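You operate a simulated robot arm through the tools that you are given. There is no shell and no other tool. Be economical: measure what you need, move in short steps, check, and stop when the job is done.

You are at the controls of a simulated robot arm. One attempt, no reset.

TASK
Crimp the red lead at its colour's die and lay it in the orange tray.
Fine: one stroke of the lever, slide in; leave the slide out.

It is judged by the outcome, as a careful person would: the job done as asked, and still so three seconds after it is handed in. It fails if anything else is knocked over, pushed out of place, dropped, spilled or broken.

THE ROBOT
A 7-joint arm with a two-finger parallel gripper, fixed in place. Base frame: the origin is at the foot of the arm, x ahead of it, y to its left, z up; the work surface is at about z = 88.4. Readings come in cm, degrees, newtons and seconds.
With the tool pointing down near the work surface it reaches from about 24 to 68 cm from the base axis. Its first joint turns from -66.0 to 66.0 degrees. Payload 2.4 kg.
The TCP is the grasp point between the finger pads, 3 cm short of the fingertips. In the tool frame z runs along the fingers and y along their closing line. The gripper opens to 9.4 cm. The fingers are 2.8 cm wide and 1 cm thick; the gripper's body (5 by 9.6 cm) begins 5.5 cm behind the TCP.
Orientation is that of the tool frame in the base frame, as [roll, pitch, yaw] about the fixed x, y, z axes, in that order (R = Rz(yaw) Ry(pitch) Rx(roll)). With the fingers straight down and closing along the base's y, the tool's x points along the base's -x, its y along +y and its z along -z.

THE INTERFACE
- The arm moves only by the tool play_rows. Its argument "commands" is a list of rows, each an object (a shift or turn left out is 0, a gripper value left out holds the last) with "offset": the shift along the tool's x, y, z in units of 20 mm (1.0 is 20 mm), a list of three; "rotation": the turn, a rotation vector about the tool's x, y, z in units of 5 degrees (1.0 is 5 degrees), a list of three; "jaw": the opening in per cent of the stroke, from 0 (shut) to 100 (fully open). In form: [{"offset": [x, y, z], "rotation": [ax, ay, az], "jaw": jaw}, ...]. A call has 1 to 10 rows; each row shifts and turns the commanded pose from where the row before left it, along the tool's axes as they then stand. A call with a number of a shift or a turn outside -1 to 1 is refused whole. Each row takes 0.2 s and may step no farther than 5 cm and 8.6 degrees from the row before; otherwise, or with a gripper value out of range, the whole call is refused. Where a pose cannot be reached the arm comes as near as it can. A force on the tool above 90 N (or 10 N above the force at the start of the call, whichever is more), or a blocked arm, ends the call early, and 0.2 s more pass. Each finger travels about 15.3 cm/s and halts on what it meets, pressing with about 23 N; the grip force reading is that of the motor and also rises with nothing between the fingers. The clock runs only during rows and for 0.2 s after the last one: add rows that do not move to give the fingers time. It gives the time, the measured TCP pose, the force on the tool (base axes), the opening and the grip force at its end, in the units of the frame above (readings bear some noise).
- Cameras (640 x 400 px; columns grow to the right, rows downward): "scene" is fixed at [4.28, 46.81, 146.23]; the picture's right is [-0.68, -0.73, 0.00], its down [-0.35, 0.32, -0.88] and it looks along [0.64, -0.60, -0.48] (base axes); focal length 314 px, centre (320, 200). "wrist" rides on the gripper at [7.6, 1.4, -10.2] in the tool frame; the picture's right is [-0.18, 0.98, 0.00], its down [-0.75, -0.14, -0.64] and it looks along [-0.63, -0.12, 0.77] (tool axes); focal length 243 px, centre (320, 200). There is no depth. A picture from a camera that has moved, and an enlarged one, comes with that camera's place and axes in the base frame and with its lens. The place of the scene camera against the robot may be out by one fixed shift of up to 2.5 cm in any direction.
- capture(camera): a new picture of that camera. No time passes.
- inspect(camera, box): a new picture of the part [left, top, right, bottom] of that camera's present view, enlarged. No time passes.
- sign_off(): hands the job in; it is judged then, once.

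Work in short steps. Places have to be worked out from the pictures, the camera data and where the tool is seen: move nearer, look again, correct. Check each grasp and each placing, and mend what went wrong. You have 120 turns and 84 pictures in all, those below and enlarged ones among them. Open the gripper and draw the arm clear of the work before you hand the job in, unless the task says otherwise; then end with one line.

The tools are called after "Request:" as name(argument=value, ...) on one line, values as JSON. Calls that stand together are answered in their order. play_rows: Moves the arm, as the interface text tells. Its arguments: {"type":"object","properties":{"commands":{"type":"array","items":{"type":"object","properties":{"offset":{"type":"array","items":{"type":"number"}},"rotation":{"type":"array","items":{"type":"number"}},"jaw":{"type":"number"}}}}},"required":["commands"]} The other tools are called the same way: capture (camera) takes a picture; inspect (camera, box) takes an enlarged picture of a part of a camera's view; sign_off () hands the job in.

At the start:

```text
time: 0.0
position: [34.81, -2.46, 132.98]
tool_rot: [-179.9, 0.1, 180.0]
wrist_force: [-0.3, -0.1, 0.3]
grip_width: 9.42
gripper_force: 0.0
```

scene: 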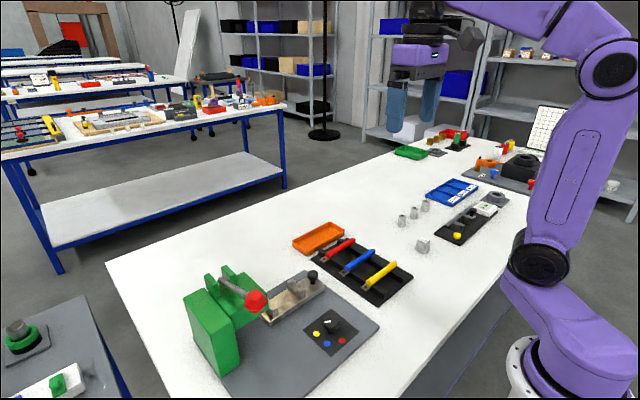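
wrist: 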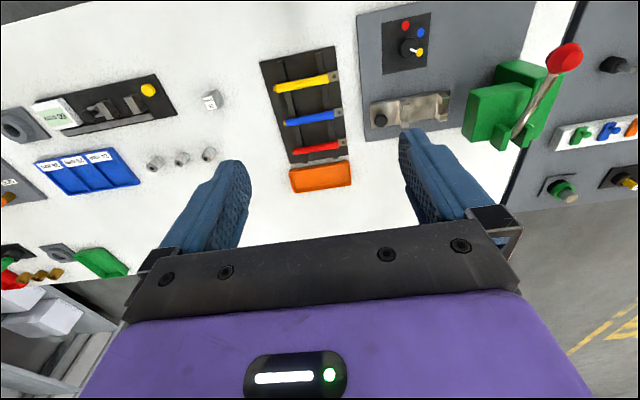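

The pictures show a crimp press with a lever, a slide, a colour dial, a rack with red/blue/yellow leads and an orange tray. I'll enlarge them to understand the mechanism.

Request:
inspect(camera="scene", box=[170, 210, 430, 390])

Request:
inspect(camera="wrist", box=[240, 0, 600, 210])

```text
2.22 times, centred on (300, 300) of scene
camera zoom: at [4.28, 46.81, 146.23], right [-0.68, -0.73, 0.0], down [-0.35, 0.32, -0.88], along [0.64, -0.6, -0.48], focal length 698 px, centre (364, -22)
```

zoom: 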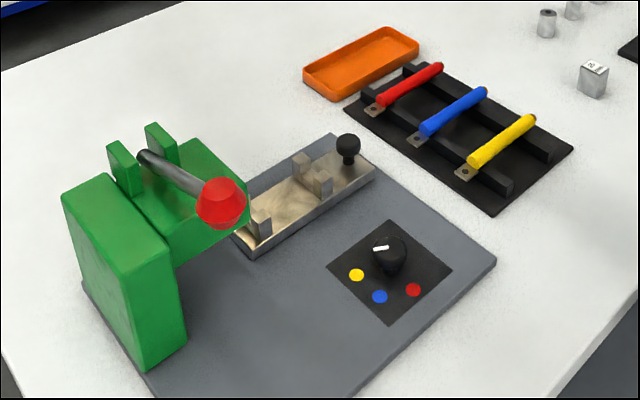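

```text
1.78 times, centred on (420, 105) of wrist
camera zoom: at [27.12, -1.16, 143.2], right [0.18, 0.98, 0.0], down [0.75, -0.14, 0.64], along [0.63, -0.12, -0.77], focal length 431 px, centre (142, 369)
```

zoom: 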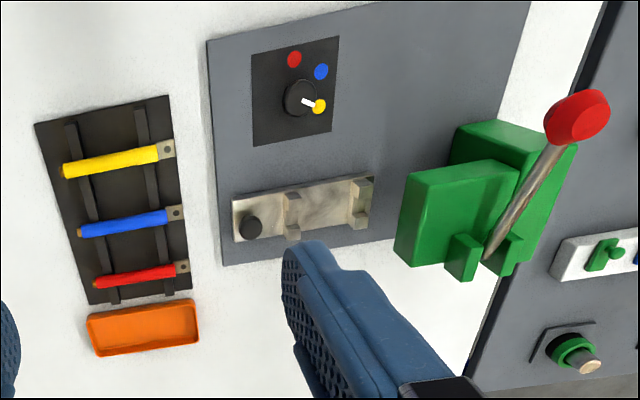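

I estimate the lever ball at about (38.9, 28.9, 107) with its pivot near (51.7, 28.6, 103), and the selector knob at about (37, 13.3), pointing at yellow. I'll move above the selector and look again.

Request:
play_rows(commands=[{"offset": [-0.11, 0.79, 1]}, {"offset": [-0.11, 0.79, 1]}, {"offset": [-0.11, 0.79, 1]}, {"offset": [-0.11, 0.79, 1]}, {"offset": [-0.11, 0.79, 1]}, {"offset": [-0.11, 0.79, 1]}, {"offset": [-0.11, 0.79, 1]}, {"offset": [-0.11, 0.79, 1]}, {"offset": [-0.11, 0.79, 1]}, {"offset": [-0.11, 0.79, 1]}])

Request:
capture(camera="wrist")

Request:
capture(camera="scene")

```text
time: 2.2
position: [37.0, 13.43, 112.95]
tool_rot: [180.0, 0.1, 180.0]
wrist_force: [-0.5, -0.1, -0.1]
grip_width: 9.42
gripper_force: 0.1
```

```text
79 pictures are left
camera wrist: at [29.36, 14.83, 123.11], right [0.18, 0.98, 0.0], down [0.75, -0.14, 0.64], along [0.63, -0.12, -0.77], focal length 243 px, centre (320, 200)
```

wrist: 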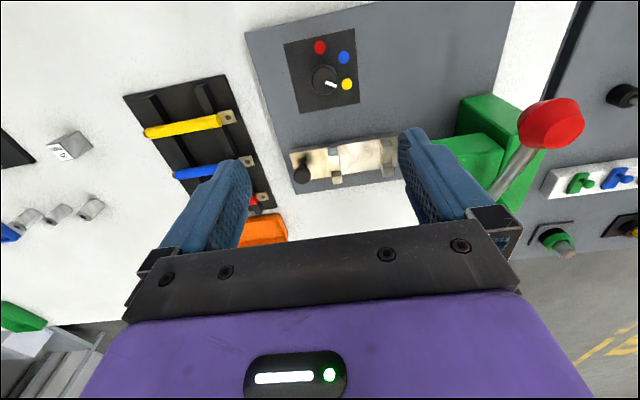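

```text
78 pictures are left
```

scene: 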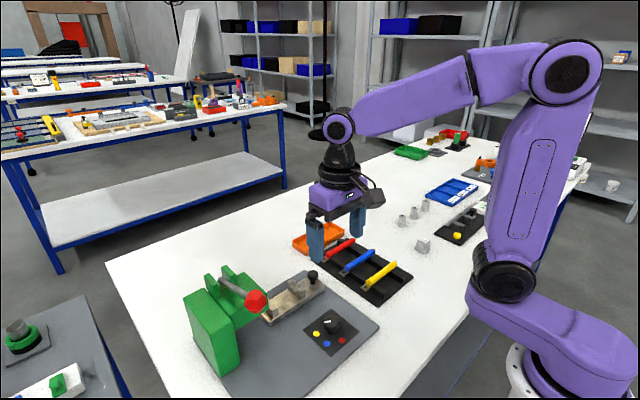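

I'll zoom in on the selector and the slide.

Request:
inspect(camera="wrist", box=[260, 20, 420, 120])

Request:
inspect(camera="wrist", box=[270, 110, 430, 210])

Request:
inspect(camera="scene", box=[230, 260, 390, 360])

```text
4.00 times, centred on (340, 70) of wrist
camera zoom: at [29.36, 14.83, 123.11], right [0.18, 0.98, 0.0], down [0.75, -0.14, 0.64], along [0.63, -0.12, -0.77], focal length 970 px, centre (240, 720)
```

zoom: 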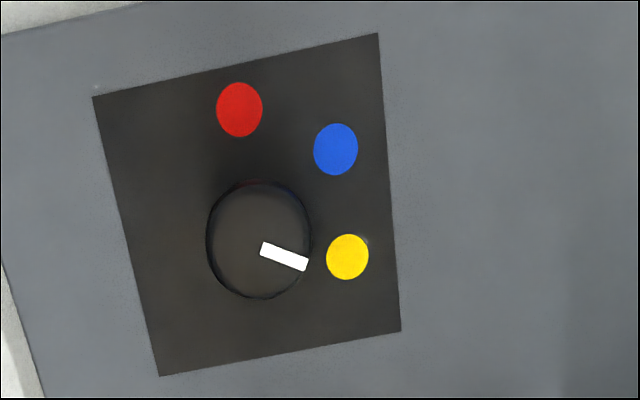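

```text
4.00 times, centred on (350, 160) of wrist
camera zoom: at [29.36, 14.83, 123.11], right [0.18, 0.98, 0.0], down [0.75, -0.14, 0.64], along [0.63, -0.12, -0.77], focal length 970 px, centre (200, 360)
```

zoom: 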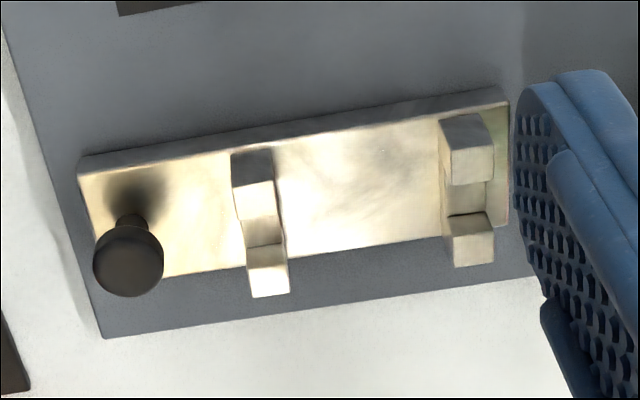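

```text
4.00 times, centred on (310, 310) of scene
camera zoom: at [4.28, 46.81, 146.23], right [-0.68, -0.73, 0.0], down [-0.35, 0.32, -0.88], along [0.64, -0.6, -0.48], focal length 1256 px, centre (360, -240)
```

zoom: 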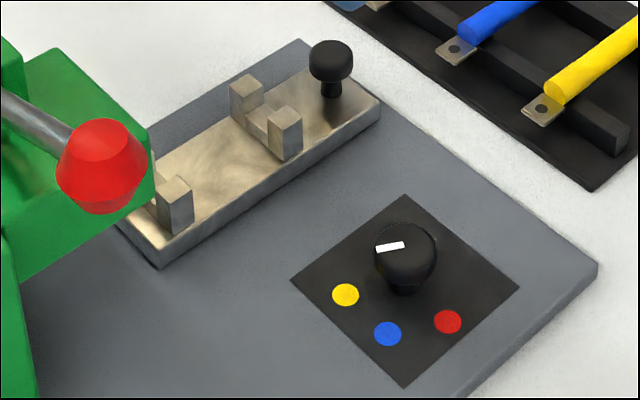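

The selector cap is at about (36.87, 13.9), cap centre z≈92. The pointer must turn +120° (counter-clockwise from above), so I'll wind the wrist -60° first while coming down.

Request:
play_rows(commands=[{"offset": [0.065, 0.235, 0.5]}, {"rotation": [0, 0, 1], "offset": [0, 0, 0.7]}, {"rotation": [0, 0, 1], "offset": [0, 0, 0.7]}, {"rotation": [0, 0, 1], "offset": [0, 0, 0.7]}, {"rotation": [0, 0, 1], "offset": [0, 0, 0.7]}, {"rotation": [0, 0, 1], "offset": [0, 0, 0.7]}, {"rotation": [0, 0, 1], "offset": [0, 0, 0.7]}, {"rotation": [0, 0, 1], "offset": [0, 0, 0.7]}, {"rotation": [0, 0, 1], "offset": [0, 0, 0.7]}, {"rotation": [0, 0, 1], "offset": [0, 0, 0.7]}])

Request:
capture(camera="wrist")

Request:
inspect(camera="scene", box=[230, 260, 390, 360])

```text
time: 4.4
position: [36.91, 13.8, 99.34]
tool_rot: [180.0, 0.0, 134.9]
wrist_force: [-0.5, -0.3, -0.3]
grip_width: 9.39
gripper_force: 0.2
```

```text
74 pictures are left
camera wrist: at [32.5, 20.18, 109.59], right [0.83, 0.56, 0.0], down [0.43, -0.63, 0.64], along [0.36, -0.53, -0.77], focal length 243 px, centre (320, 200)
```

wrist: 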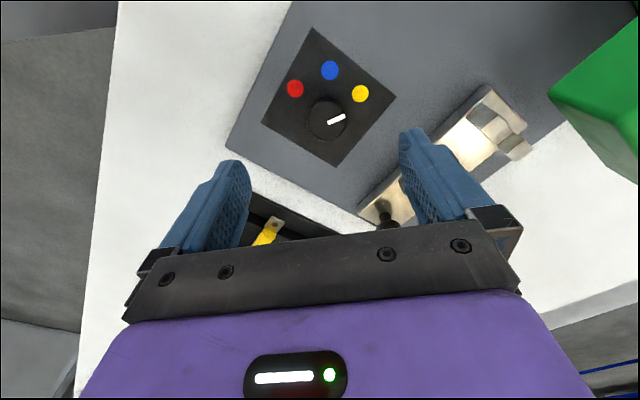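

```text
4.00 times, centred on (310, 310) of scene
camera zoom: at [4.28, 46.81, 146.23], right [-0.68, -0.73, 0.0], down [-0.35, 0.32, -0.88], along [0.64, -0.6, -0.48], focal length 1256 px, centre (360, -240)
```

zoom: 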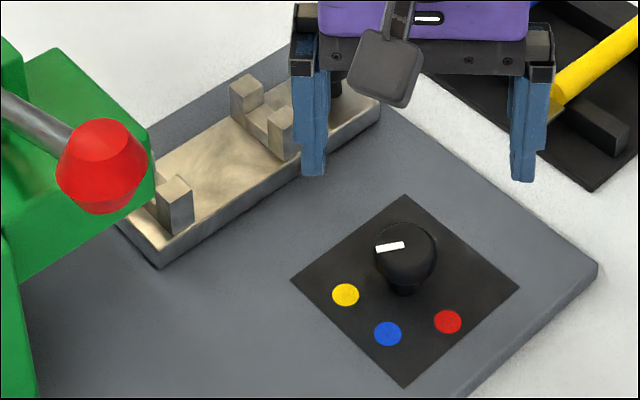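

Triangulating across views, the cap centre is nearer (37.0, 14.25). I'll finish the wind-up, correct, and lower to just above the cap.

Request:
play_rows(commands=[{"rotation": [0, 0, 1]}, {"rotation": [0, 0, 1]}, {"rotation": [0, 0, 1]}, {"offset": [0.19, 0.17, 0.5]}, {"offset": [0, 0, 0.5]}, {"offset": [0, 0, 0.5]}])

Request:
capture(camera="wrist")

Request:
inspect(camera="scene", box=[230, 260, 390, 360])

```text
time: 5.8
position: [37.07, 14.16, 96.27]
tool_rot: [179.9, 0.0, 120.0]
wrist_force: [-0.1, -0.2, -0.3]
grip_width: 9.41
gripper_force: 0.0
```

```text
72 pictures are left
camera wrist: at [34.43, 21.47, 106.57], right [0.94, 0.33, 0.0], down [0.25, -0.72, 0.64], along [0.21, -0.61, -0.77], focal length 243 px, centre (320, 200)
```

wrist: 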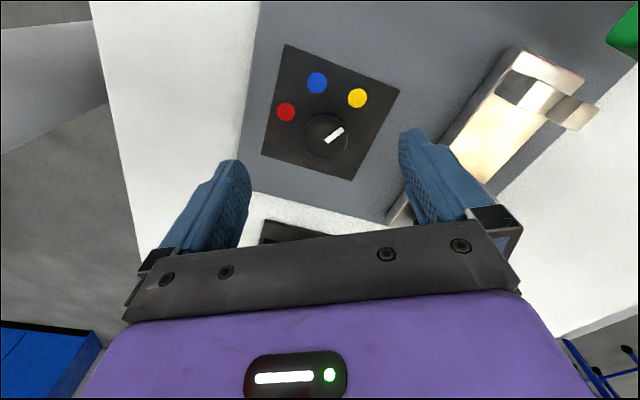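

```text
4.00 times, centred on (310, 310) of scene
camera zoom: at [4.28, 46.81, 146.23], right [-0.68, -0.73, 0.0], down [-0.35, 0.32, -0.88], along [0.64, -0.6, -0.48], focal length 1256 px, centre (360, -240)
```

zoom: 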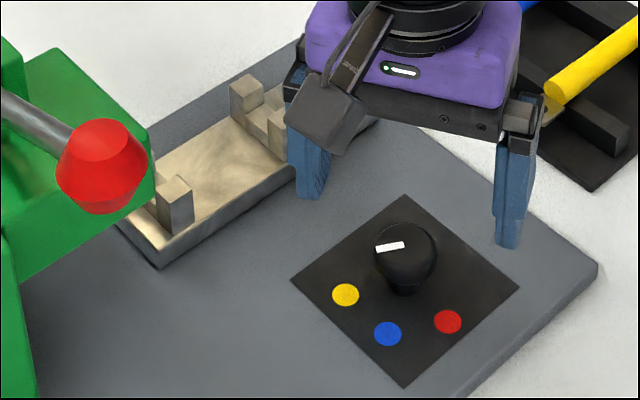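

Both views put the cap between the fingers. I'll nudge slightly, descend to TCP z≈93.4 (tips about 1 cm over the plate) and close.

Request:
play_rows(commands=[{"offset": [0.12, 0.02, 0.5]}, {"offset": [0, 0, 0.5]}, {"offset": [0, 0, 0.43]}, {"jaw": 0}, {}, {}, {}])

Request:
inspect(camera="scene", box=[230, 260, 390, 360])

Request:
capture(camera="wrist")

```text
time: 7.4
position: [36.86, 14.39, 93.52]
tool_rot: [-179.9, 0.1, 119.9]
wrist_force: [-0.6, -0.3, -0.1]
grip_width: 0.0
gripper_force: 22.8
```

```text
4.00 times, centred on (310, 310) of scene
camera zoom: at [4.28, 46.81, 146.23], right [-0.68, -0.73, 0.0], down [-0.35, 0.32, -0.88], along [0.64, -0.6, -0.48], focal length 1256 px, centre (360, -240)
```

zoom: 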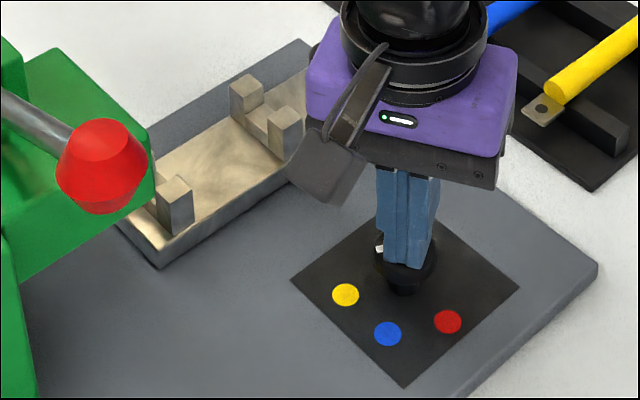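

```text
69 pictures are left
camera wrist: at [34.28, 21.66, 103.75], right [0.94, 0.33, 0.0], down [0.25, -0.72, 0.64], along [0.21, -0.61, -0.77], focal length 243 px, centre (320, 200)
```

wrist: 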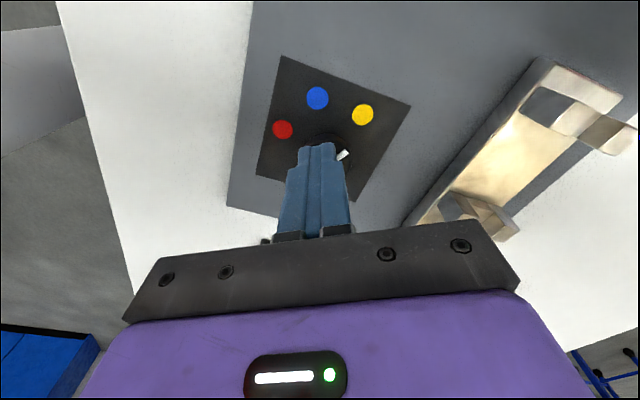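

The fingers closed on air: the cap is lower than assumed (top ≈ z 90.3). I'll reopen, shift slightly, go 1.2 cm lower and regrip.

Request:
play_rows(commands=[{"jaw": 70}, {}, {}, {"offset": [-0.17, 0.1, 0]}, {"offset": [0, 0, 0.3]}, {"offset": [0, 0, 0.3]}, {"jaw": 0}, {}, {}, {}])

Request:
inspect(camera="scene", box=[230, 260, 390, 360])

```text
time: 9.6
position: [37.27, 14.33, 92.32]
tool_rot: [179.9, 0.0, 120.0]
wrist_force: [6.9, 1.5, -8.2]
grip_width: 3.35
gripper_force: 44.9
```

```text
4.00 times, centred on (310, 310) of scene
camera zoom: at [4.31, 46.82, 146.22], right [-0.68, -0.73, 0.0], down [-0.35, 0.32, -0.88], along [0.64, -0.6, -0.48], focal length 1256 px, centre (360, -240)
```

zoom: 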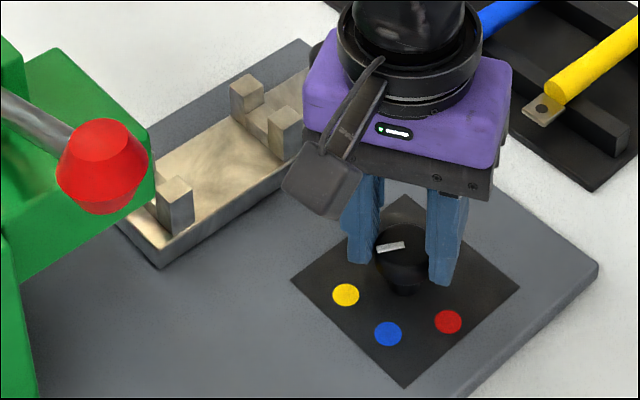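

The cap is gripped (3.35 cm). I'll turn it the first 50° and check.

Request:
play_rows(commands=[{"offset": [0, 0.05, 0]}, {"rotation": [0, 0, -1]}, {"rotation": [0, 0, -1]}, {"rotation": [0, 0, -1]}, {"rotation": [0, 0, -1]}, {"rotation": [0, 0, -1]}, {"rotation": [0, 0, -1]}, {"rotation": [0, 0, -1]}, {"rotation": [0, 0, -1]}, {"rotation": [0, 0, -1]}])

Request:
inspect(camera="scene", box=[230, 260, 390, 360])

```text
time: 11.8
position: [37.18, 14.07, 92.45]
tool_rot: [-179.8, -0.2, 165.0]
wrist_force: [-8.6, -33.2, 58.2]
grip_width: 3.3
gripper_force: 45.1
```

```text
4.00 times, centred on (310, 310) of scene
camera zoom: at [4.19, 46.7, 146.27], right [-0.68, -0.73, 0.0], down [-0.35, 0.32, -0.88], along [0.64, -0.6, -0.48], focal length 1256 px, centre (360, -240)
```

zoom: 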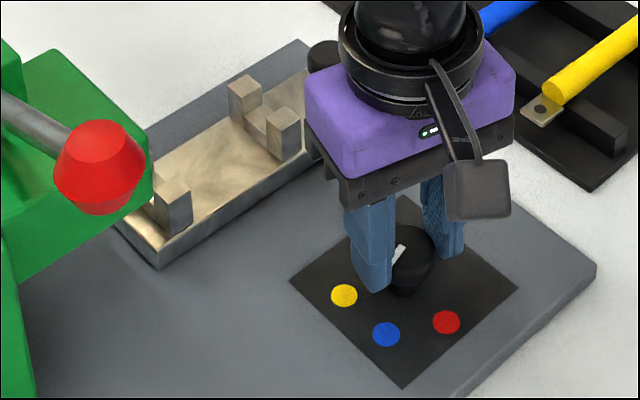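

The knob follows, but side force is building from slight off-centring. I'll ease the commanded position back and read the force.

Request:
play_rows(commands=[{"offset": [0.02, -0.13, -0.08]}, {}])

```text
time: 12.4
position: [37.3, 14.12, 92.32]
tool_rot: [-180.0, -0.1, 165.1]
wrist_force: [3.0, -12.4, 2.5]
grip_width: 3.33
gripper_force: 45.0
```

The force is relaxed. I'll continue turning with a small further correction.

Request:
play_rows(commands=[{"offset": [0, -0.06, 0]}, {"rotation": [0, 0, -1]}, {"rotation": [0, 0, -1]}, {"rotation": [0, 0, -1]}, {"rotation": [0, 0, -1]}, {"rotation": [0, 0, -1]}, {"rotation": [0, 0, -1]}])

Request:
inspect(camera="scene", box=[230, 260, 390, 360])

```text
time: 14.0
position: [37.17, 13.92, 92.41]
tool_rot: [180.0, 0.0, -165.0]
wrist_force: [4.1, -18.2, -19.6]
grip_width: 3.28
gripper_force: 45.2
```

```text
4.00 times, centred on (310, 310) of scene
camera zoom: at [4.32, 46.78, 146.24], right [-0.68, -0.73, 0.0], down [-0.35, 0.32, -0.88], along [0.64, -0.6, -0.48], focal length 1256 px, centre (360, -240)
```

zoom: 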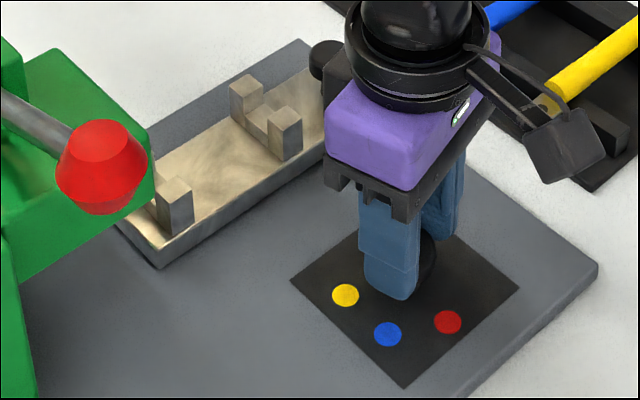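

75° turned. The remaining 45° next.

Request:
play_rows(commands=[{"offset": [0, -0.06, 0]}, {"rotation": [0, 0, -1]}, {"rotation": [0, 0, -1]}, {"rotation": [0, 0, -1]}, {"rotation": [0, 0, -1]}, {"rotation": [0, 0, -1]}])

Request:
play_rows(commands=[{"rotation": [0, 0, -1]}, {"rotation": [0, 0, -1]}, {"rotation": [0, 0, -1]}, {"rotation": [0, 0, -1]}, {}])

Request:
inspect(camera="scene", box=[230, 260, 390, 360])

Request:
capture(camera="wrist")

```text
time: 15.4
position: [37.12, 13.86, 92.46]
tool_rot: [-179.9, 0.0, -140.0]
wrist_force: [4.6, -27.1, -12.7]
grip_width: 3.24
gripper_force: 45.1
```

```text
time: 16.6
position: [37.28, 13.65, 92.6]
tool_rot: [-179.9, 0.2, -120.3]
wrist_force: [18.9, -29.0, -13.2]
grip_width: 3.23
gripper_force: 45.0
```

```text
4.00 times, centred on (310, 310) of scene
camera zoom: at [4.35, 46.74, 146.25], right [-0.68, -0.73, 0.0], down [-0.35, 0.32, -0.88], along [0.64, -0.6, -0.48], focal length 1256 px, centre (360, -240)
```

zoom: 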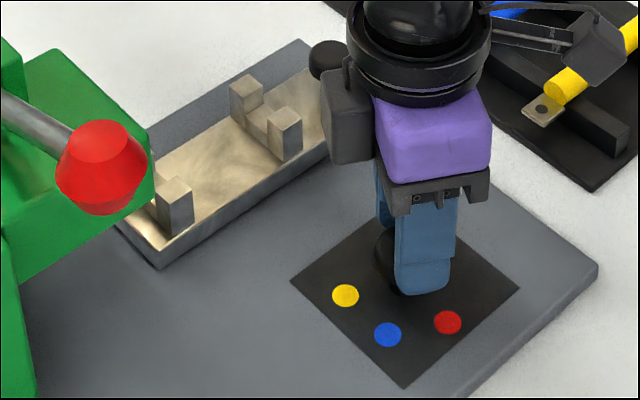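

```text
64 pictures are left
camera wrist: at [32.2, 7.72, 102.76], right [-0.76, 0.65, 0.0], down [0.5, 0.58, 0.64], along [0.42, 0.49, -0.76], focal length 243 px, centre (320, 200)
```

wrist: 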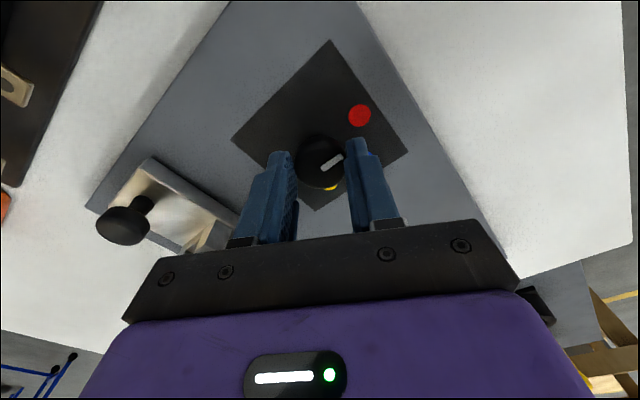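

The mark appears to point towards red. I'll release and rise to verify.

Request:
play_rows(commands=[{"jaw": 60}, {}, {}, {"offset": [0, 0, -0.6]}, {"offset": [0, 0, -1]}, {"offset": [0, 0, -1]}, {"offset": [0, 0, -1]}])

Request:
inspect(camera="scene", box=[230, 260, 390, 360])

Request:
inspect(camera="wrist", box=[220, 20, 420, 145])

```text
time: 18.2
position: [37.07, 13.68, 99.78]
tool_rot: [-180.0, 0.0, -120.1]
wrist_force: [0.1, -1.1, -0.2]
grip_width: 5.64
gripper_force: 0.0
```

```text
4.00 times, centred on (310, 310) of scene
camera zoom: at [4.28, 46.81, 146.23], right [-0.68, -0.73, 0.0], down [-0.35, 0.32, -0.88], along [0.64, -0.6, -0.48], focal length 1256 px, centre (360, -240)
```

zoom: 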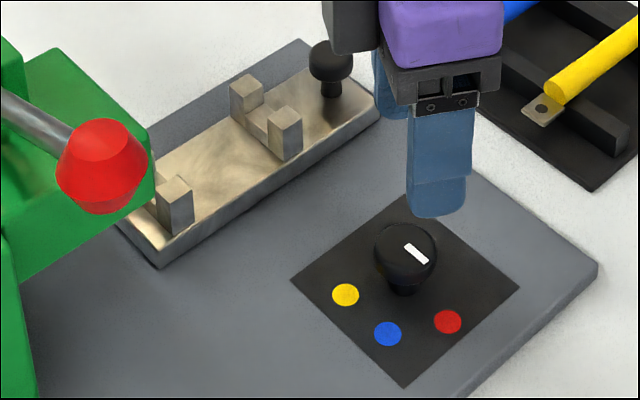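

```text
3.20 times, centred on (320, 82) of wrist
camera zoom: at [31.97, 7.77, 110.01], right [-0.76, 0.65, 0.0], down [0.5, 0.58, 0.64], along [0.42, 0.49, -0.77], focal length 776 px, centre (320, 576)
```

zoom: 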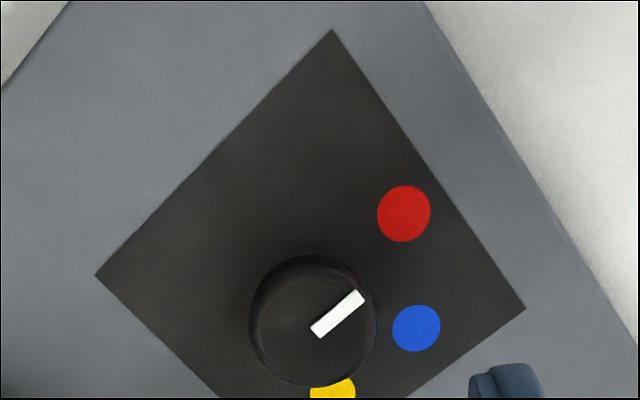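

The pointer is parallel to the direction of the red dot, so red is selected. Now I'll rise, turn to yaw -90 (fingers closing along x) and move above the red lead, opening the jaw.

Request:
play_rows(commands=[{"rotation": [0, 0, -1], "offset": [0, 0, -1], "jaw": 60}, {"rotation": [0, 0, -1], "offset": [0, 0, -1]}, {"rotation": [0, 0, -1], "offset": [0, 0, -1]}, {"rotation": [0, 0, -1], "offset": [0, 0, -1]}, {"rotation": [0, 0, -1], "offset": [0, 0, -1]}, {"rotation": [0, 0, -1], "offset": [0, 0, -1]}])

Request:
play_rows(commands=[{"offset": [0.98, -0.83, 0]}, {"offset": [0.98, -0.83, 0]}, {"offset": [0.98, -0.83, 0]}, {"offset": [0.98, -0.83, 0]}, {"offset": [0.98, -0.83, 0]}, {"offset": [0.98, -0.83, 0]}, {"offset": [0.98, -0.83, 0]}, {"offset": [0.98, -0.83, 0]}, {"offset": [0.98, -0.83, 0]}, {"offset": [0.98, -0.83, 0]}])

Request:
capture(camera="wrist")

Request:
inspect(camera="scene", box=[280, 200, 440, 300])

```text
time: 19.6
position: [37.09, 13.89, 111.72]
tool_rot: [179.9, 0.0, -89.8]
wrist_force: [0.9, 0.3, 0.0]
grip_width: 5.63
gripper_force: 0.0
```

```text
time: 21.8
position: [53.64, -5.62, 111.73]
tool_rot: [-180.0, 0.0, -90.1]
wrist_force: [0.5, 0.5, 0.1]
grip_width: 5.65
gripper_force: 0.0
```

```text
61 pictures are left
camera wrist: at [52.2, -13.36, 122.03], right [-0.98, 0.18, 0.0], down [0.14, 0.75, 0.64], along [0.12, 0.63, -0.77], focal length 243 px, centre (320, 200)
```

wrist: 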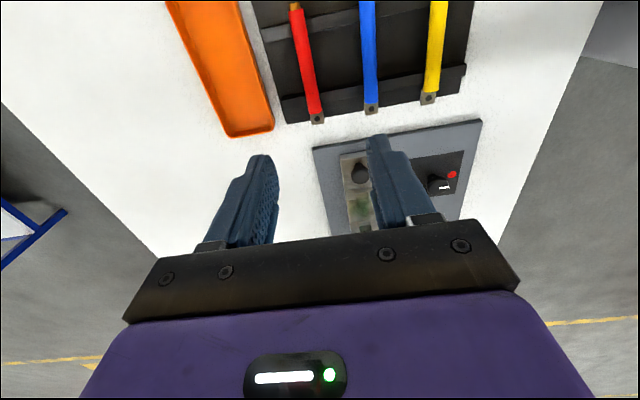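

```text
4.00 times, centred on (360, 250) of scene
camera zoom: at [4.28, 46.81, 146.23], right [-0.68, -0.73, 0.0], down [-0.35, 0.32, -0.88], along [0.64, -0.6, -0.48], focal length 1256 px, centre (160, 0)
```

zoom: 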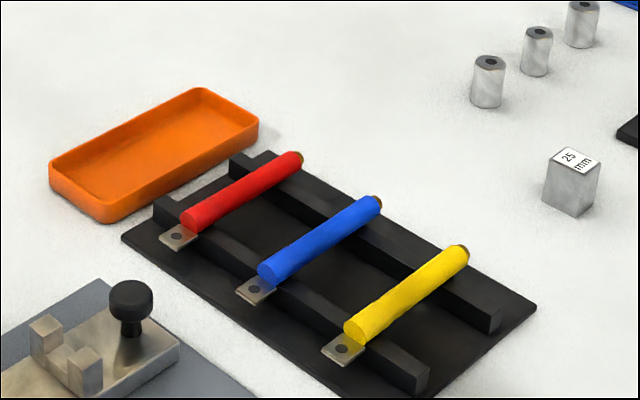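

The red lead runs along y at x≈54.8, tube y from about -12.5 to -2.5. I'll move over its middle and lower part-way for another look.

Request:
play_rows(commands=[{"offset": [0.7, -0.52, 0.5], "jaw": 45}, {"offset": [0, 0, 0.9]}, {"offset": [0, 0, 0.9]}, {"offset": [0, 0, 0.9]}, {"offset": [0, 0, 0.9]}, {"offset": [0, 0, 0.9]}, {"offset": [0, 0, 0.9]}])

Request:
capture(camera="wrist")

Request:
inspect(camera="scene", box=[280, 200, 440, 300])

```text
time: 23.4
position: [54.98, -6.87, 99.69]
tool_rot: [180.0, -0.1, -90.0]
wrist_force: [-1.2, 0.6, 1.1]
grip_width: 4.23
gripper_force: 0.1
```

```text
59 pictures are left
camera wrist: at [53.4, -14.7, 110.06], right [-0.98, 0.18, 0.0], down [0.14, 0.75, 0.64], along [0.12, 0.63, -0.77], focal length 243 px, centre (320, 200)
```

wrist: 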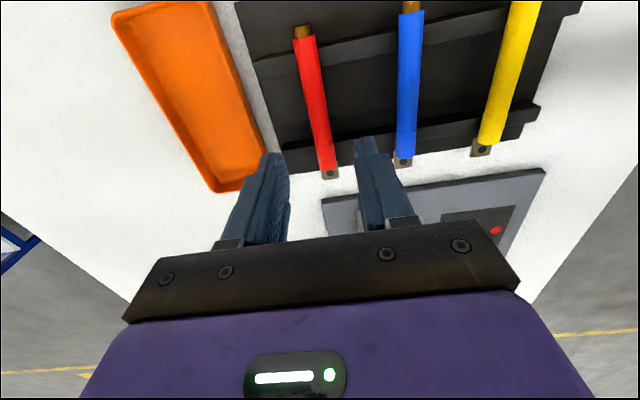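

```text
4.00 times, centred on (360, 250) of scene
camera zoom: at [4.28, 46.81, 146.23], right [-0.68, -0.73, 0.0], down [-0.35, 0.32, -0.88], along [0.64, -0.6, -0.48], focal length 1256 px, centre (160, 0)
```

zoom: 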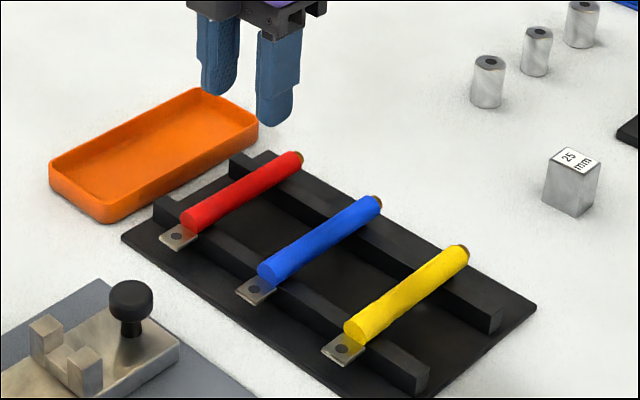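

Lead centre is about (54.87, -7.5); the scene view confirms the fingers line up with it. I'll descend to TCP z≈92.6 in steps.

Request:
play_rows(commands=[{"offset": [0.31, 0.05, 0.5]}, {"offset": [0, 0, 0.8]}, {"offset": [0, 0, 0.8]}, {"offset": [0, 0, 0.7]}, {"offset": [0, 0, 0.4]}, {"offset": [0, 0, 0.35]}])

Request:
capture(camera="wrist")

Request:
inspect(camera="scene", box=[280, 200, 440, 300])

```text
time: 24.8
position: [54.65, -7.75, 92.64]
tool_rot: [179.9, 0.1, -90.0]
wrist_force: [-0.5, 0.2, 0.1]
grip_width: 4.2
gripper_force: 0.0
```

```text
57 pictures are left
camera wrist: at [53.21, -15.45, 103.0], right [-0.98, 0.18, 0.0], down [0.14, 0.75, 0.64], along [0.12, 0.63, -0.77], focal length 243 px, centre (320, 200)
```

wrist: 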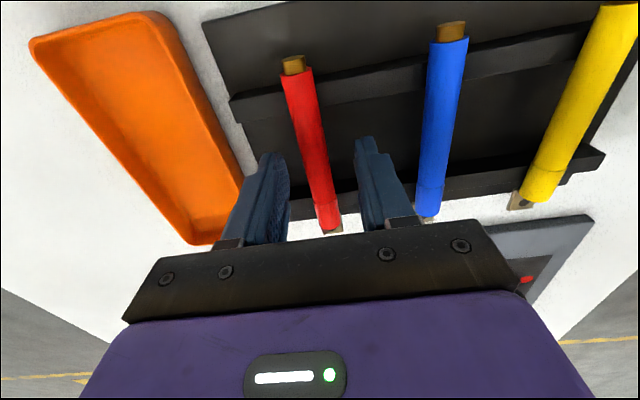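

```text
4.00 times, centred on (360, 250) of scene
camera zoom: at [4.28, 46.81, 146.23], right [-0.68, -0.73, 0.0], down [-0.35, 0.32, -0.88], along [0.64, -0.6, -0.48], focal length 1256 px, centre (160, 0)
```

zoom: 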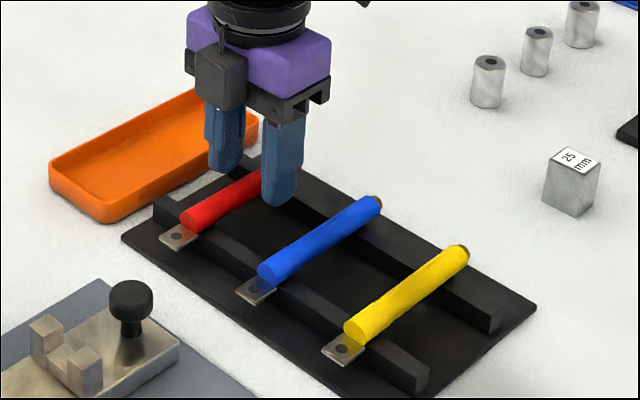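

The fingers straddle the tube between the rails. Closing now.

Request:
play_rows(commands=[{"jaw": 0}, {}, {}, {}])

Request:
capture(camera="wrist")

```text
time: 25.8
position: [54.61, -7.72, 92.81]
tool_rot: [-179.9, 0.0, -90.1]
wrist_force: [3.1, -0.4, 4.0]
grip_width: 1.7
gripper_force: 22.9
```

```text
55 pictures are left
camera wrist: at [53.24, -15.44, 103.05], right [-0.98, 0.18, 0.0], down [0.14, 0.75, 0.64], along [0.12, 0.63, -0.77], focal length 243 px, centre (320, 200)
```

wrist: 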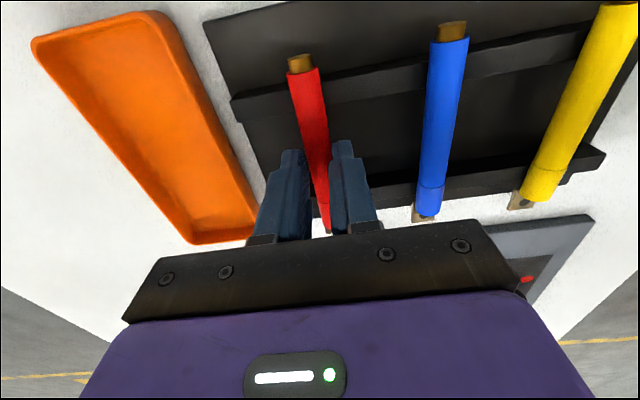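

Gripped (1.7 cm). I'll lift straight up 11 cm and confirm the lead came along.

Request:
play_rows(commands=[{"offset": [0, 0, -0.5]}, {"offset": [0, 0, -1]}, {"offset": [0, 0, -1]}, {"offset": [0, 0, -1]}, {"offset": [0, 0, -1]}, {"offset": [0, 0, -1]}])

Request:
play_rows(commands=[{"offset": [-0.9, 0.3, 0]}, {"offset": [-0.9, 0.3, 0]}, {"offset": [-0.9, 0.3, 0]}, {"offset": [-0.9, 0.3, 0]}, {"offset": [-0.9, 0.3, 0]}, {"offset": [-0.9, 0.3, 0]}, {"offset": [-0.9, 0.3, 0]}, {"offset": [-0.9, 0.3, 0]}])

Request:
capture(camera="wrist")

Request:
capture(camera="scene")

```text
time: 27.2
position: [54.56, -7.7, 103.72]
tool_rot: [-179.9, 0.1, -90.0]
wrist_force: [0.3, 0.4, -0.8]
grip_width: 1.7
gripper_force: 23.3
```

```text
time: 29.0
position: [49.91, 7.0, 103.83]
tool_rot: [-180.0, -0.1, -90.0]
wrist_force: [-0.3, 0.4, -1.5]
grip_width: 1.67
gripper_force: 23.1
```

```text
54 pictures are left
camera wrist: at [48.62, -0.68, 113.99], right [-0.98, 0.18, 0.0], down [0.14, 0.75, 0.64], along [0.12, 0.63, -0.77], focal length 243 px, centre (320, 200)
```

wrist: 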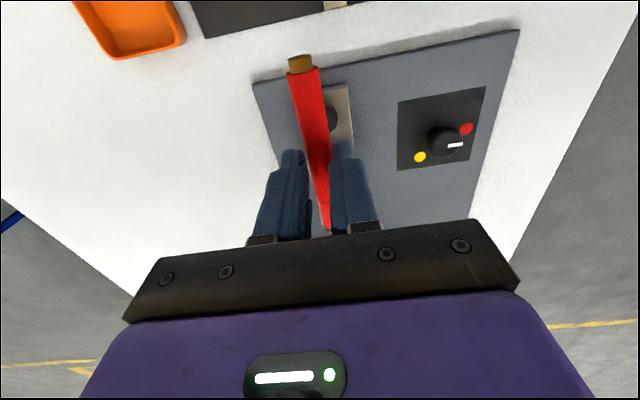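

```text
53 pictures are left
```

scene: 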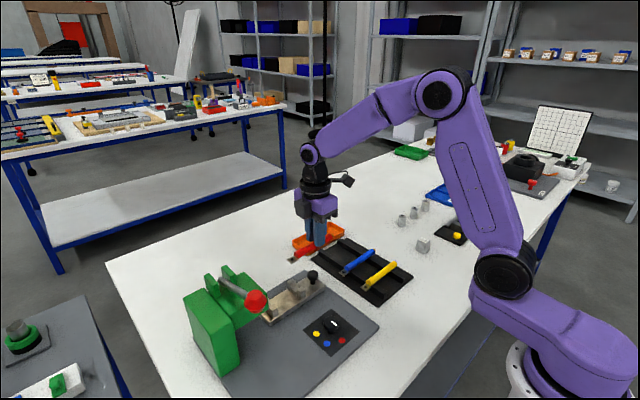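

The lead is held. Before approaching the nests I need the press head's clearance, so I'll zoom in on the press.

Request:
inspect(camera="scene", box=[175, 235, 335, 335])

Request:
inspect(camera="scene", box=[160, 230, 384, 370])

```text
4.00 times, centred on (255, 285) of scene
camera zoom: at [4.29, 46.81, 146.23], right [-0.68, -0.73, 0.0], down [-0.35, 0.32, -0.88], along [0.64, -0.6, -0.48], focal length 1256 px, centre (580, -140)
```

zoom: 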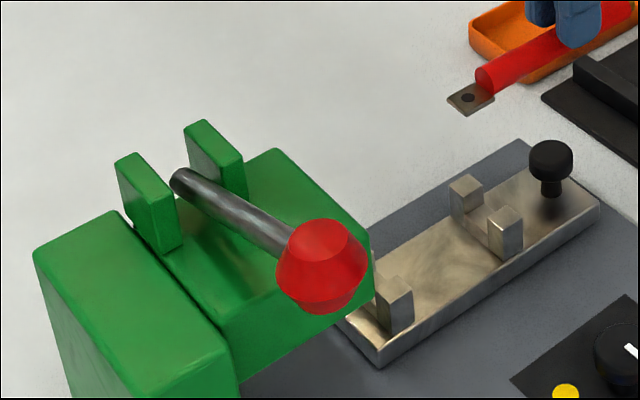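

```text
2.86 times, centred on (272, 300) of scene
camera zoom: at [4.29, 46.81, 146.23], right [-0.68, -0.73, 0.0], down [-0.35, 0.32, -0.88], along [0.64, -0.6, -0.48], focal length 897 px, centre (457, -86)
```

zoom: 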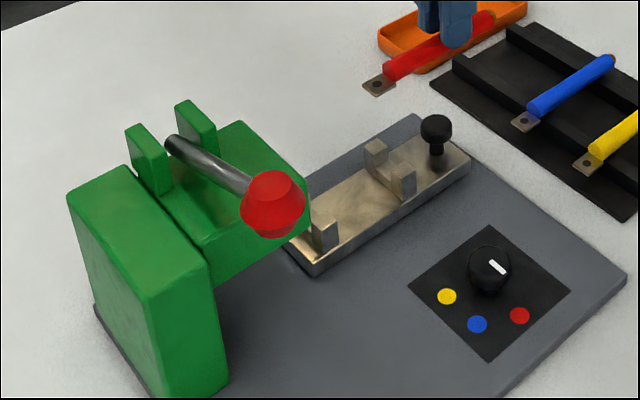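

The head front face is at y≈24 and its underside about z 94-95; the nest line is at x≈49.1 with nests near y 14 and 21.5. I'll approach to (49.1, 14, 98.5), short of the head, and check alignment.

Request:
play_rows(commands=[{"offset": [-0.7, 0.08, 0.4]}, {"offset": [-0.7, 0.08, 0.4]}, {"offset": [-0.7, 0.08, 0.6]}, {"offset": [-0.7, 0.08, 0.6]}, {"offset": [-0.7, 0.08, 0.6]}])

Request:
inspect(camera="scene", box=[175, 235, 335, 335])

Request:
capture(camera="wrist")

```text
time: 30.2
position: [49.35, 13.77, 98.58]
tool_rot: [-180.0, 0.0, -90.1]
wrist_force: [0.2, 0.8, -1.6]
grip_width: 1.69
gripper_force: 22.6
```

```text
4.00 times, centred on (255, 285) of scene
camera zoom: at [4.29, 46.81, 146.23], right [-0.68, -0.73, 0.0], down [-0.35, 0.32, -0.88], along [0.64, -0.6, -0.48], focal length 1256 px, centre (580, -140)
```

zoom: 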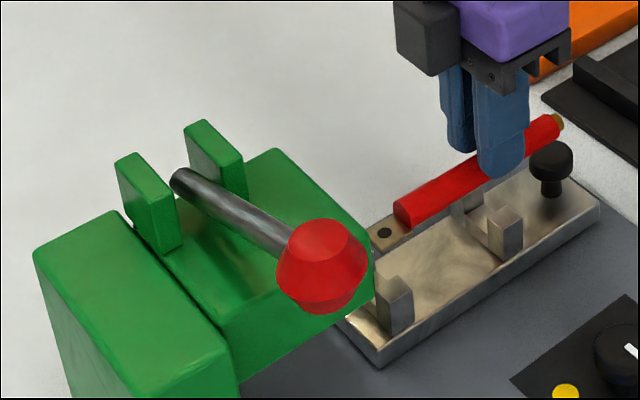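

```text
49 pictures are left
camera wrist: at [47.83, 6.05, 108.78], right [-0.98, 0.18, 0.0], down [0.14, 0.75, 0.64], along [0.12, 0.63, -0.77], focal length 243 px, centre (320, 200)
```

wrist: 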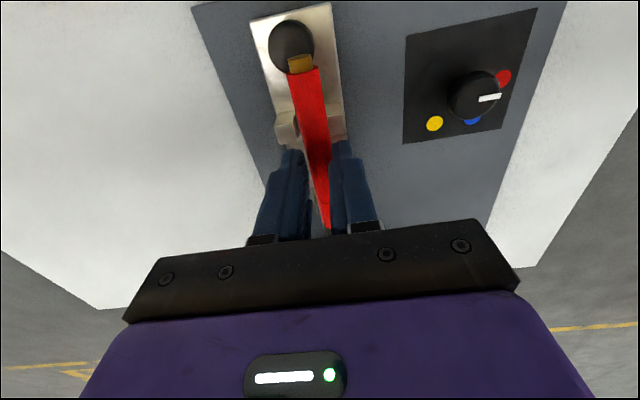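

The wrist view puts the groove line nearer x≈50.0 with nest A at y≈13.1 (nest B ≈20.8). I'll correct x, advance to y≈16.8 at z≈97 and check again.

Request:
play_rows(commands=[{"offset": [-0.5, -0.15, 0.2]}, {"offset": [-0.5, -0.15, 0.2]}, {"offset": [-0.5, 0, 0.3]}, {}])

Request:
inspect(camera="scene", box=[175, 235, 335, 335])

Request:
inspect(camera="wrist", box=[210, 40, 450, 190])

```text
time: 31.2
position: [49.83, 16.74, 97.03]
tool_rot: [-180.0, 0.1, -90.0]
wrist_force: [0.0, 0.4, -0.3]
grip_width: 1.68
gripper_force: 23.0
```

```text
4.00 times, centred on (255, 285) of scene
camera zoom: at [4.28, 46.82, 146.23], right [-0.68, -0.73, 0.0], down [-0.35, 0.32, -0.88], along [0.64, -0.6, -0.48], focal length 1256 px, centre (580, -140)
```

zoom: 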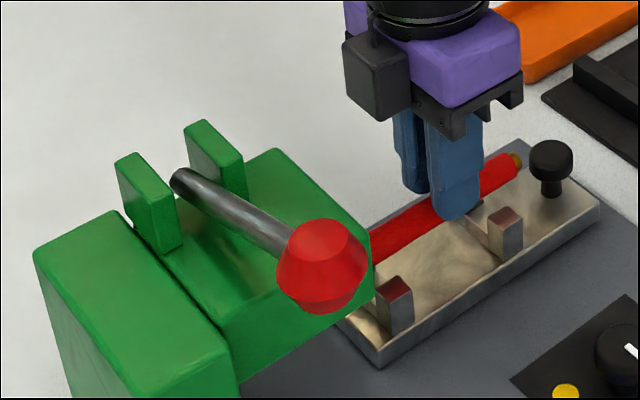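

```text
2.67 times, centred on (330, 115) of wrist
camera zoom: at [48.25, 9.08, 107.28], right [-0.98, 0.18, 0.0], down [0.14, 0.75, 0.64], along [0.12, 0.63, -0.77], focal length 647 px, centre (293, 427)
```

zoom: 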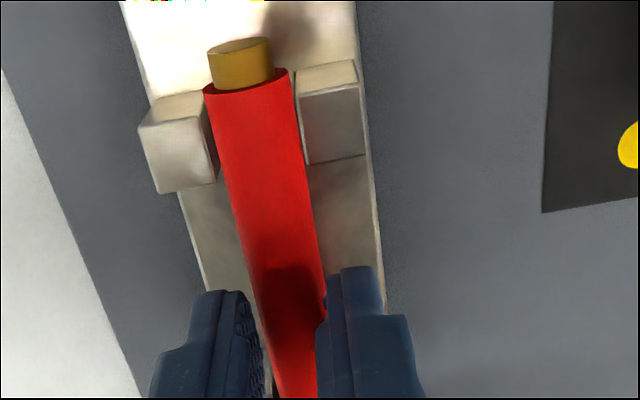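

The groove is about 0.4 cm further +x (x≈50.2), nests at y≈13.3 and ≈21. I'll shift and lower to block-top level, then look.

Request:
play_rows(commands=[{"offset": [-0.15, -0.19, 0]}, {"offset": [0, 0, 0.4]}, {"offset": [0, 0, 0.4]}, {}])

Request:
inspect(camera="scene", box=[175, 235, 335, 335])

Request:
inspect(camera="wrist", box=[210, 40, 450, 190])

```text
time: 32.2
position: [50.15, 17.01, 95.51]
tool_rot: [180.0, 0.0, -90.0]
wrist_force: [-0.1, -0.9, -0.6]
grip_width: 1.69
gripper_force: 23.2
```

```text
4.00 times, centred on (255, 285) of scene
camera zoom: at [4.28, 46.82, 146.23], right [-0.68, -0.73, 0.0], down [-0.35, 0.32, -0.88], along [0.64, -0.6, -0.48], focal length 1256 px, centre (580, -140)
```

zoom: 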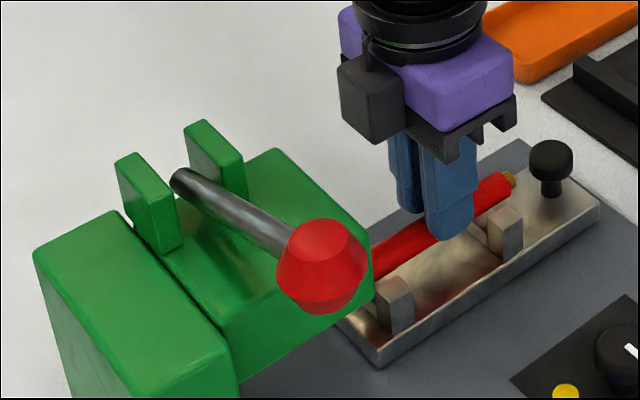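

```text
2.67 times, centred on (330, 115) of wrist
camera zoom: at [48.59, 9.32, 105.68], right [-0.98, 0.18, 0.0], down [0.14, 0.75, 0.64], along [0.12, 0.63, -0.77], focal length 647 px, centre (293, 427)
```

zoom: 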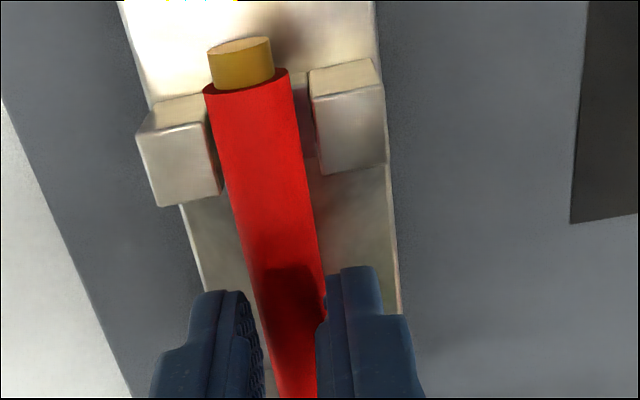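

Tube and groove are aligned within about 1 mm and parallel. I'll lower gently in 3-4 mm steps watching force.

Request:
play_rows(commands=[{"offset": [-0.05, 0, 0.15]}, {"offset": [0, 0, 0.15]}, {"offset": [0, 0, 0.15]}, {}])

Request:
inspect(camera="wrist", box=[210, 40, 450, 190])

```text
time: 33.2
position: [50.01, 17.09, 94.64]
tool_rot: [-180.0, 0.0, -89.9]
wrist_force: [-1.5, 0.9, 4.9]
grip_width: 1.66
gripper_force: 23.5
```

```text
2.67 times, centred on (330, 115) of wrist
camera zoom: at [48.54, 9.34, 104.84], right [-0.98, 0.18, 0.0], down [0.14, 0.75, 0.64], along [0.12, 0.63, -0.77], focal length 647 px, centre (293, 427)
```

zoom: 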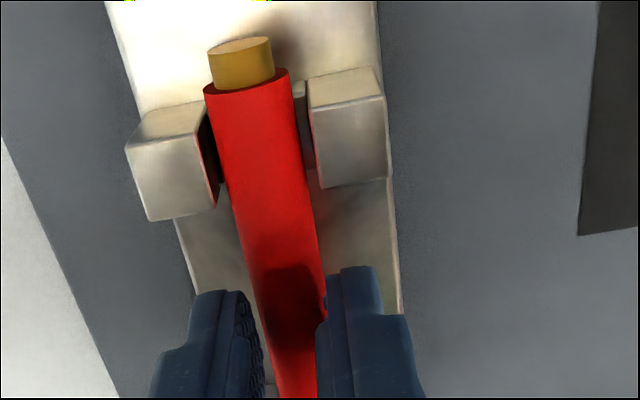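

The tube is entering the groove with light upward force. I'll continue in smaller steps.

Request:
play_rows(commands=[{"offset": [0, 0, 0.1]}, {"offset": [0, 0, 0.1]}, {}])

Request:
inspect(camera="scene", box=[175, 235, 335, 335])

```text
time: 34.0
position: [50.13, 17.24, 94.36]
tool_rot: [-179.8, 0.1, -89.9]
wrist_force: [-7.8, 0.5, 35.5]
grip_width: 1.7
gripper_force: 22.6
```

```text
4.00 times, centred on (255, 285) of scene
camera zoom: at [4.2, 46.8, 146.24], right [-0.68, -0.73, 0.0], down [-0.35, 0.32, -0.88], along [0.64, -0.6, -0.48], focal length 1256 px, centre (580, -140)
```

zoom: 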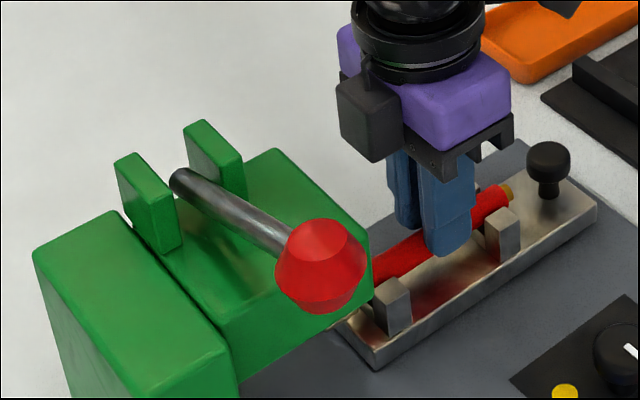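

Firm contact: the lead is seated on the saddles. I'll ease up 2 mm, open, and check.

Request:
play_rows(commands=[{"offset": [0, 0, -0.08]}, {"jaw": 35}, {}, {}, {"offset": [0, 0, -0.5]}, {"offset": [0, 0, -0.8]}, {"offset": [0, 0, -1]}])

Request:
inspect(camera="scene", box=[175, 235, 335, 335])

Request:
capture(camera="wrist")

```text
time: 35.6
position: [50.0, 16.99, 99.01]
tool_rot: [179.9, 0.0, -90.0]
wrist_force: [0.6, 0.4, -0.3]
grip_width: 3.28
gripper_force: 0.0
```

```text
4.00 times, centred on (255, 285) of scene
camera zoom: at [4.28, 46.81, 146.23], right [-0.68, -0.73, 0.0], down [-0.35, 0.32, -0.88], along [0.64, -0.6, -0.48], focal length 1256 px, centre (580, -140)
```

zoom: 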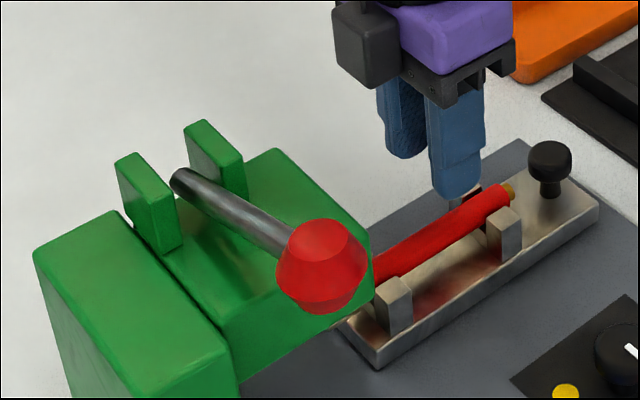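

```text
41 pictures are left
camera wrist: at [48.58, 9.27, 109.28], right [-0.98, 0.18, 0.0], down [0.14, 0.75, 0.64], along [0.12, 0.63, -0.77], focal length 243 px, centre (320, 200)
```

wrist: 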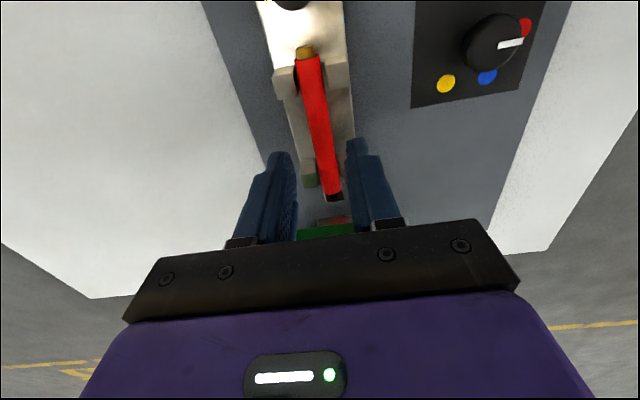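

I'll enlarge to verify the lead is in both nests.

Request:
inspect(camera="wrist", box=[250, 20, 410, 240])

```text
1.82 times, centred on (330, 130) of wrist
camera zoom: at [48.58, 9.27, 109.28], right [-0.98, 0.18, 0.0], down [0.14, 0.75, 0.64], along [0.12, 0.63, -0.77], focal length 441 px, centre (302, 327)
```

zoom: 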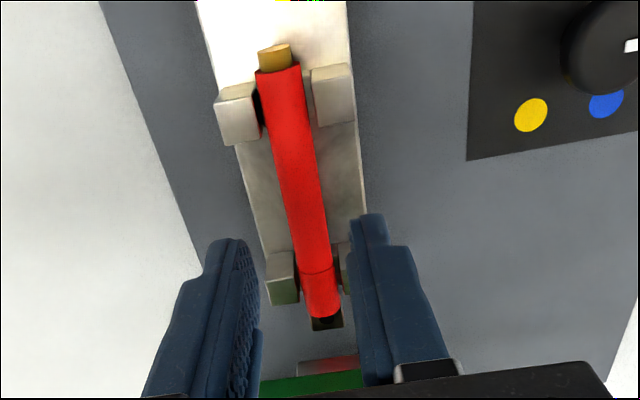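

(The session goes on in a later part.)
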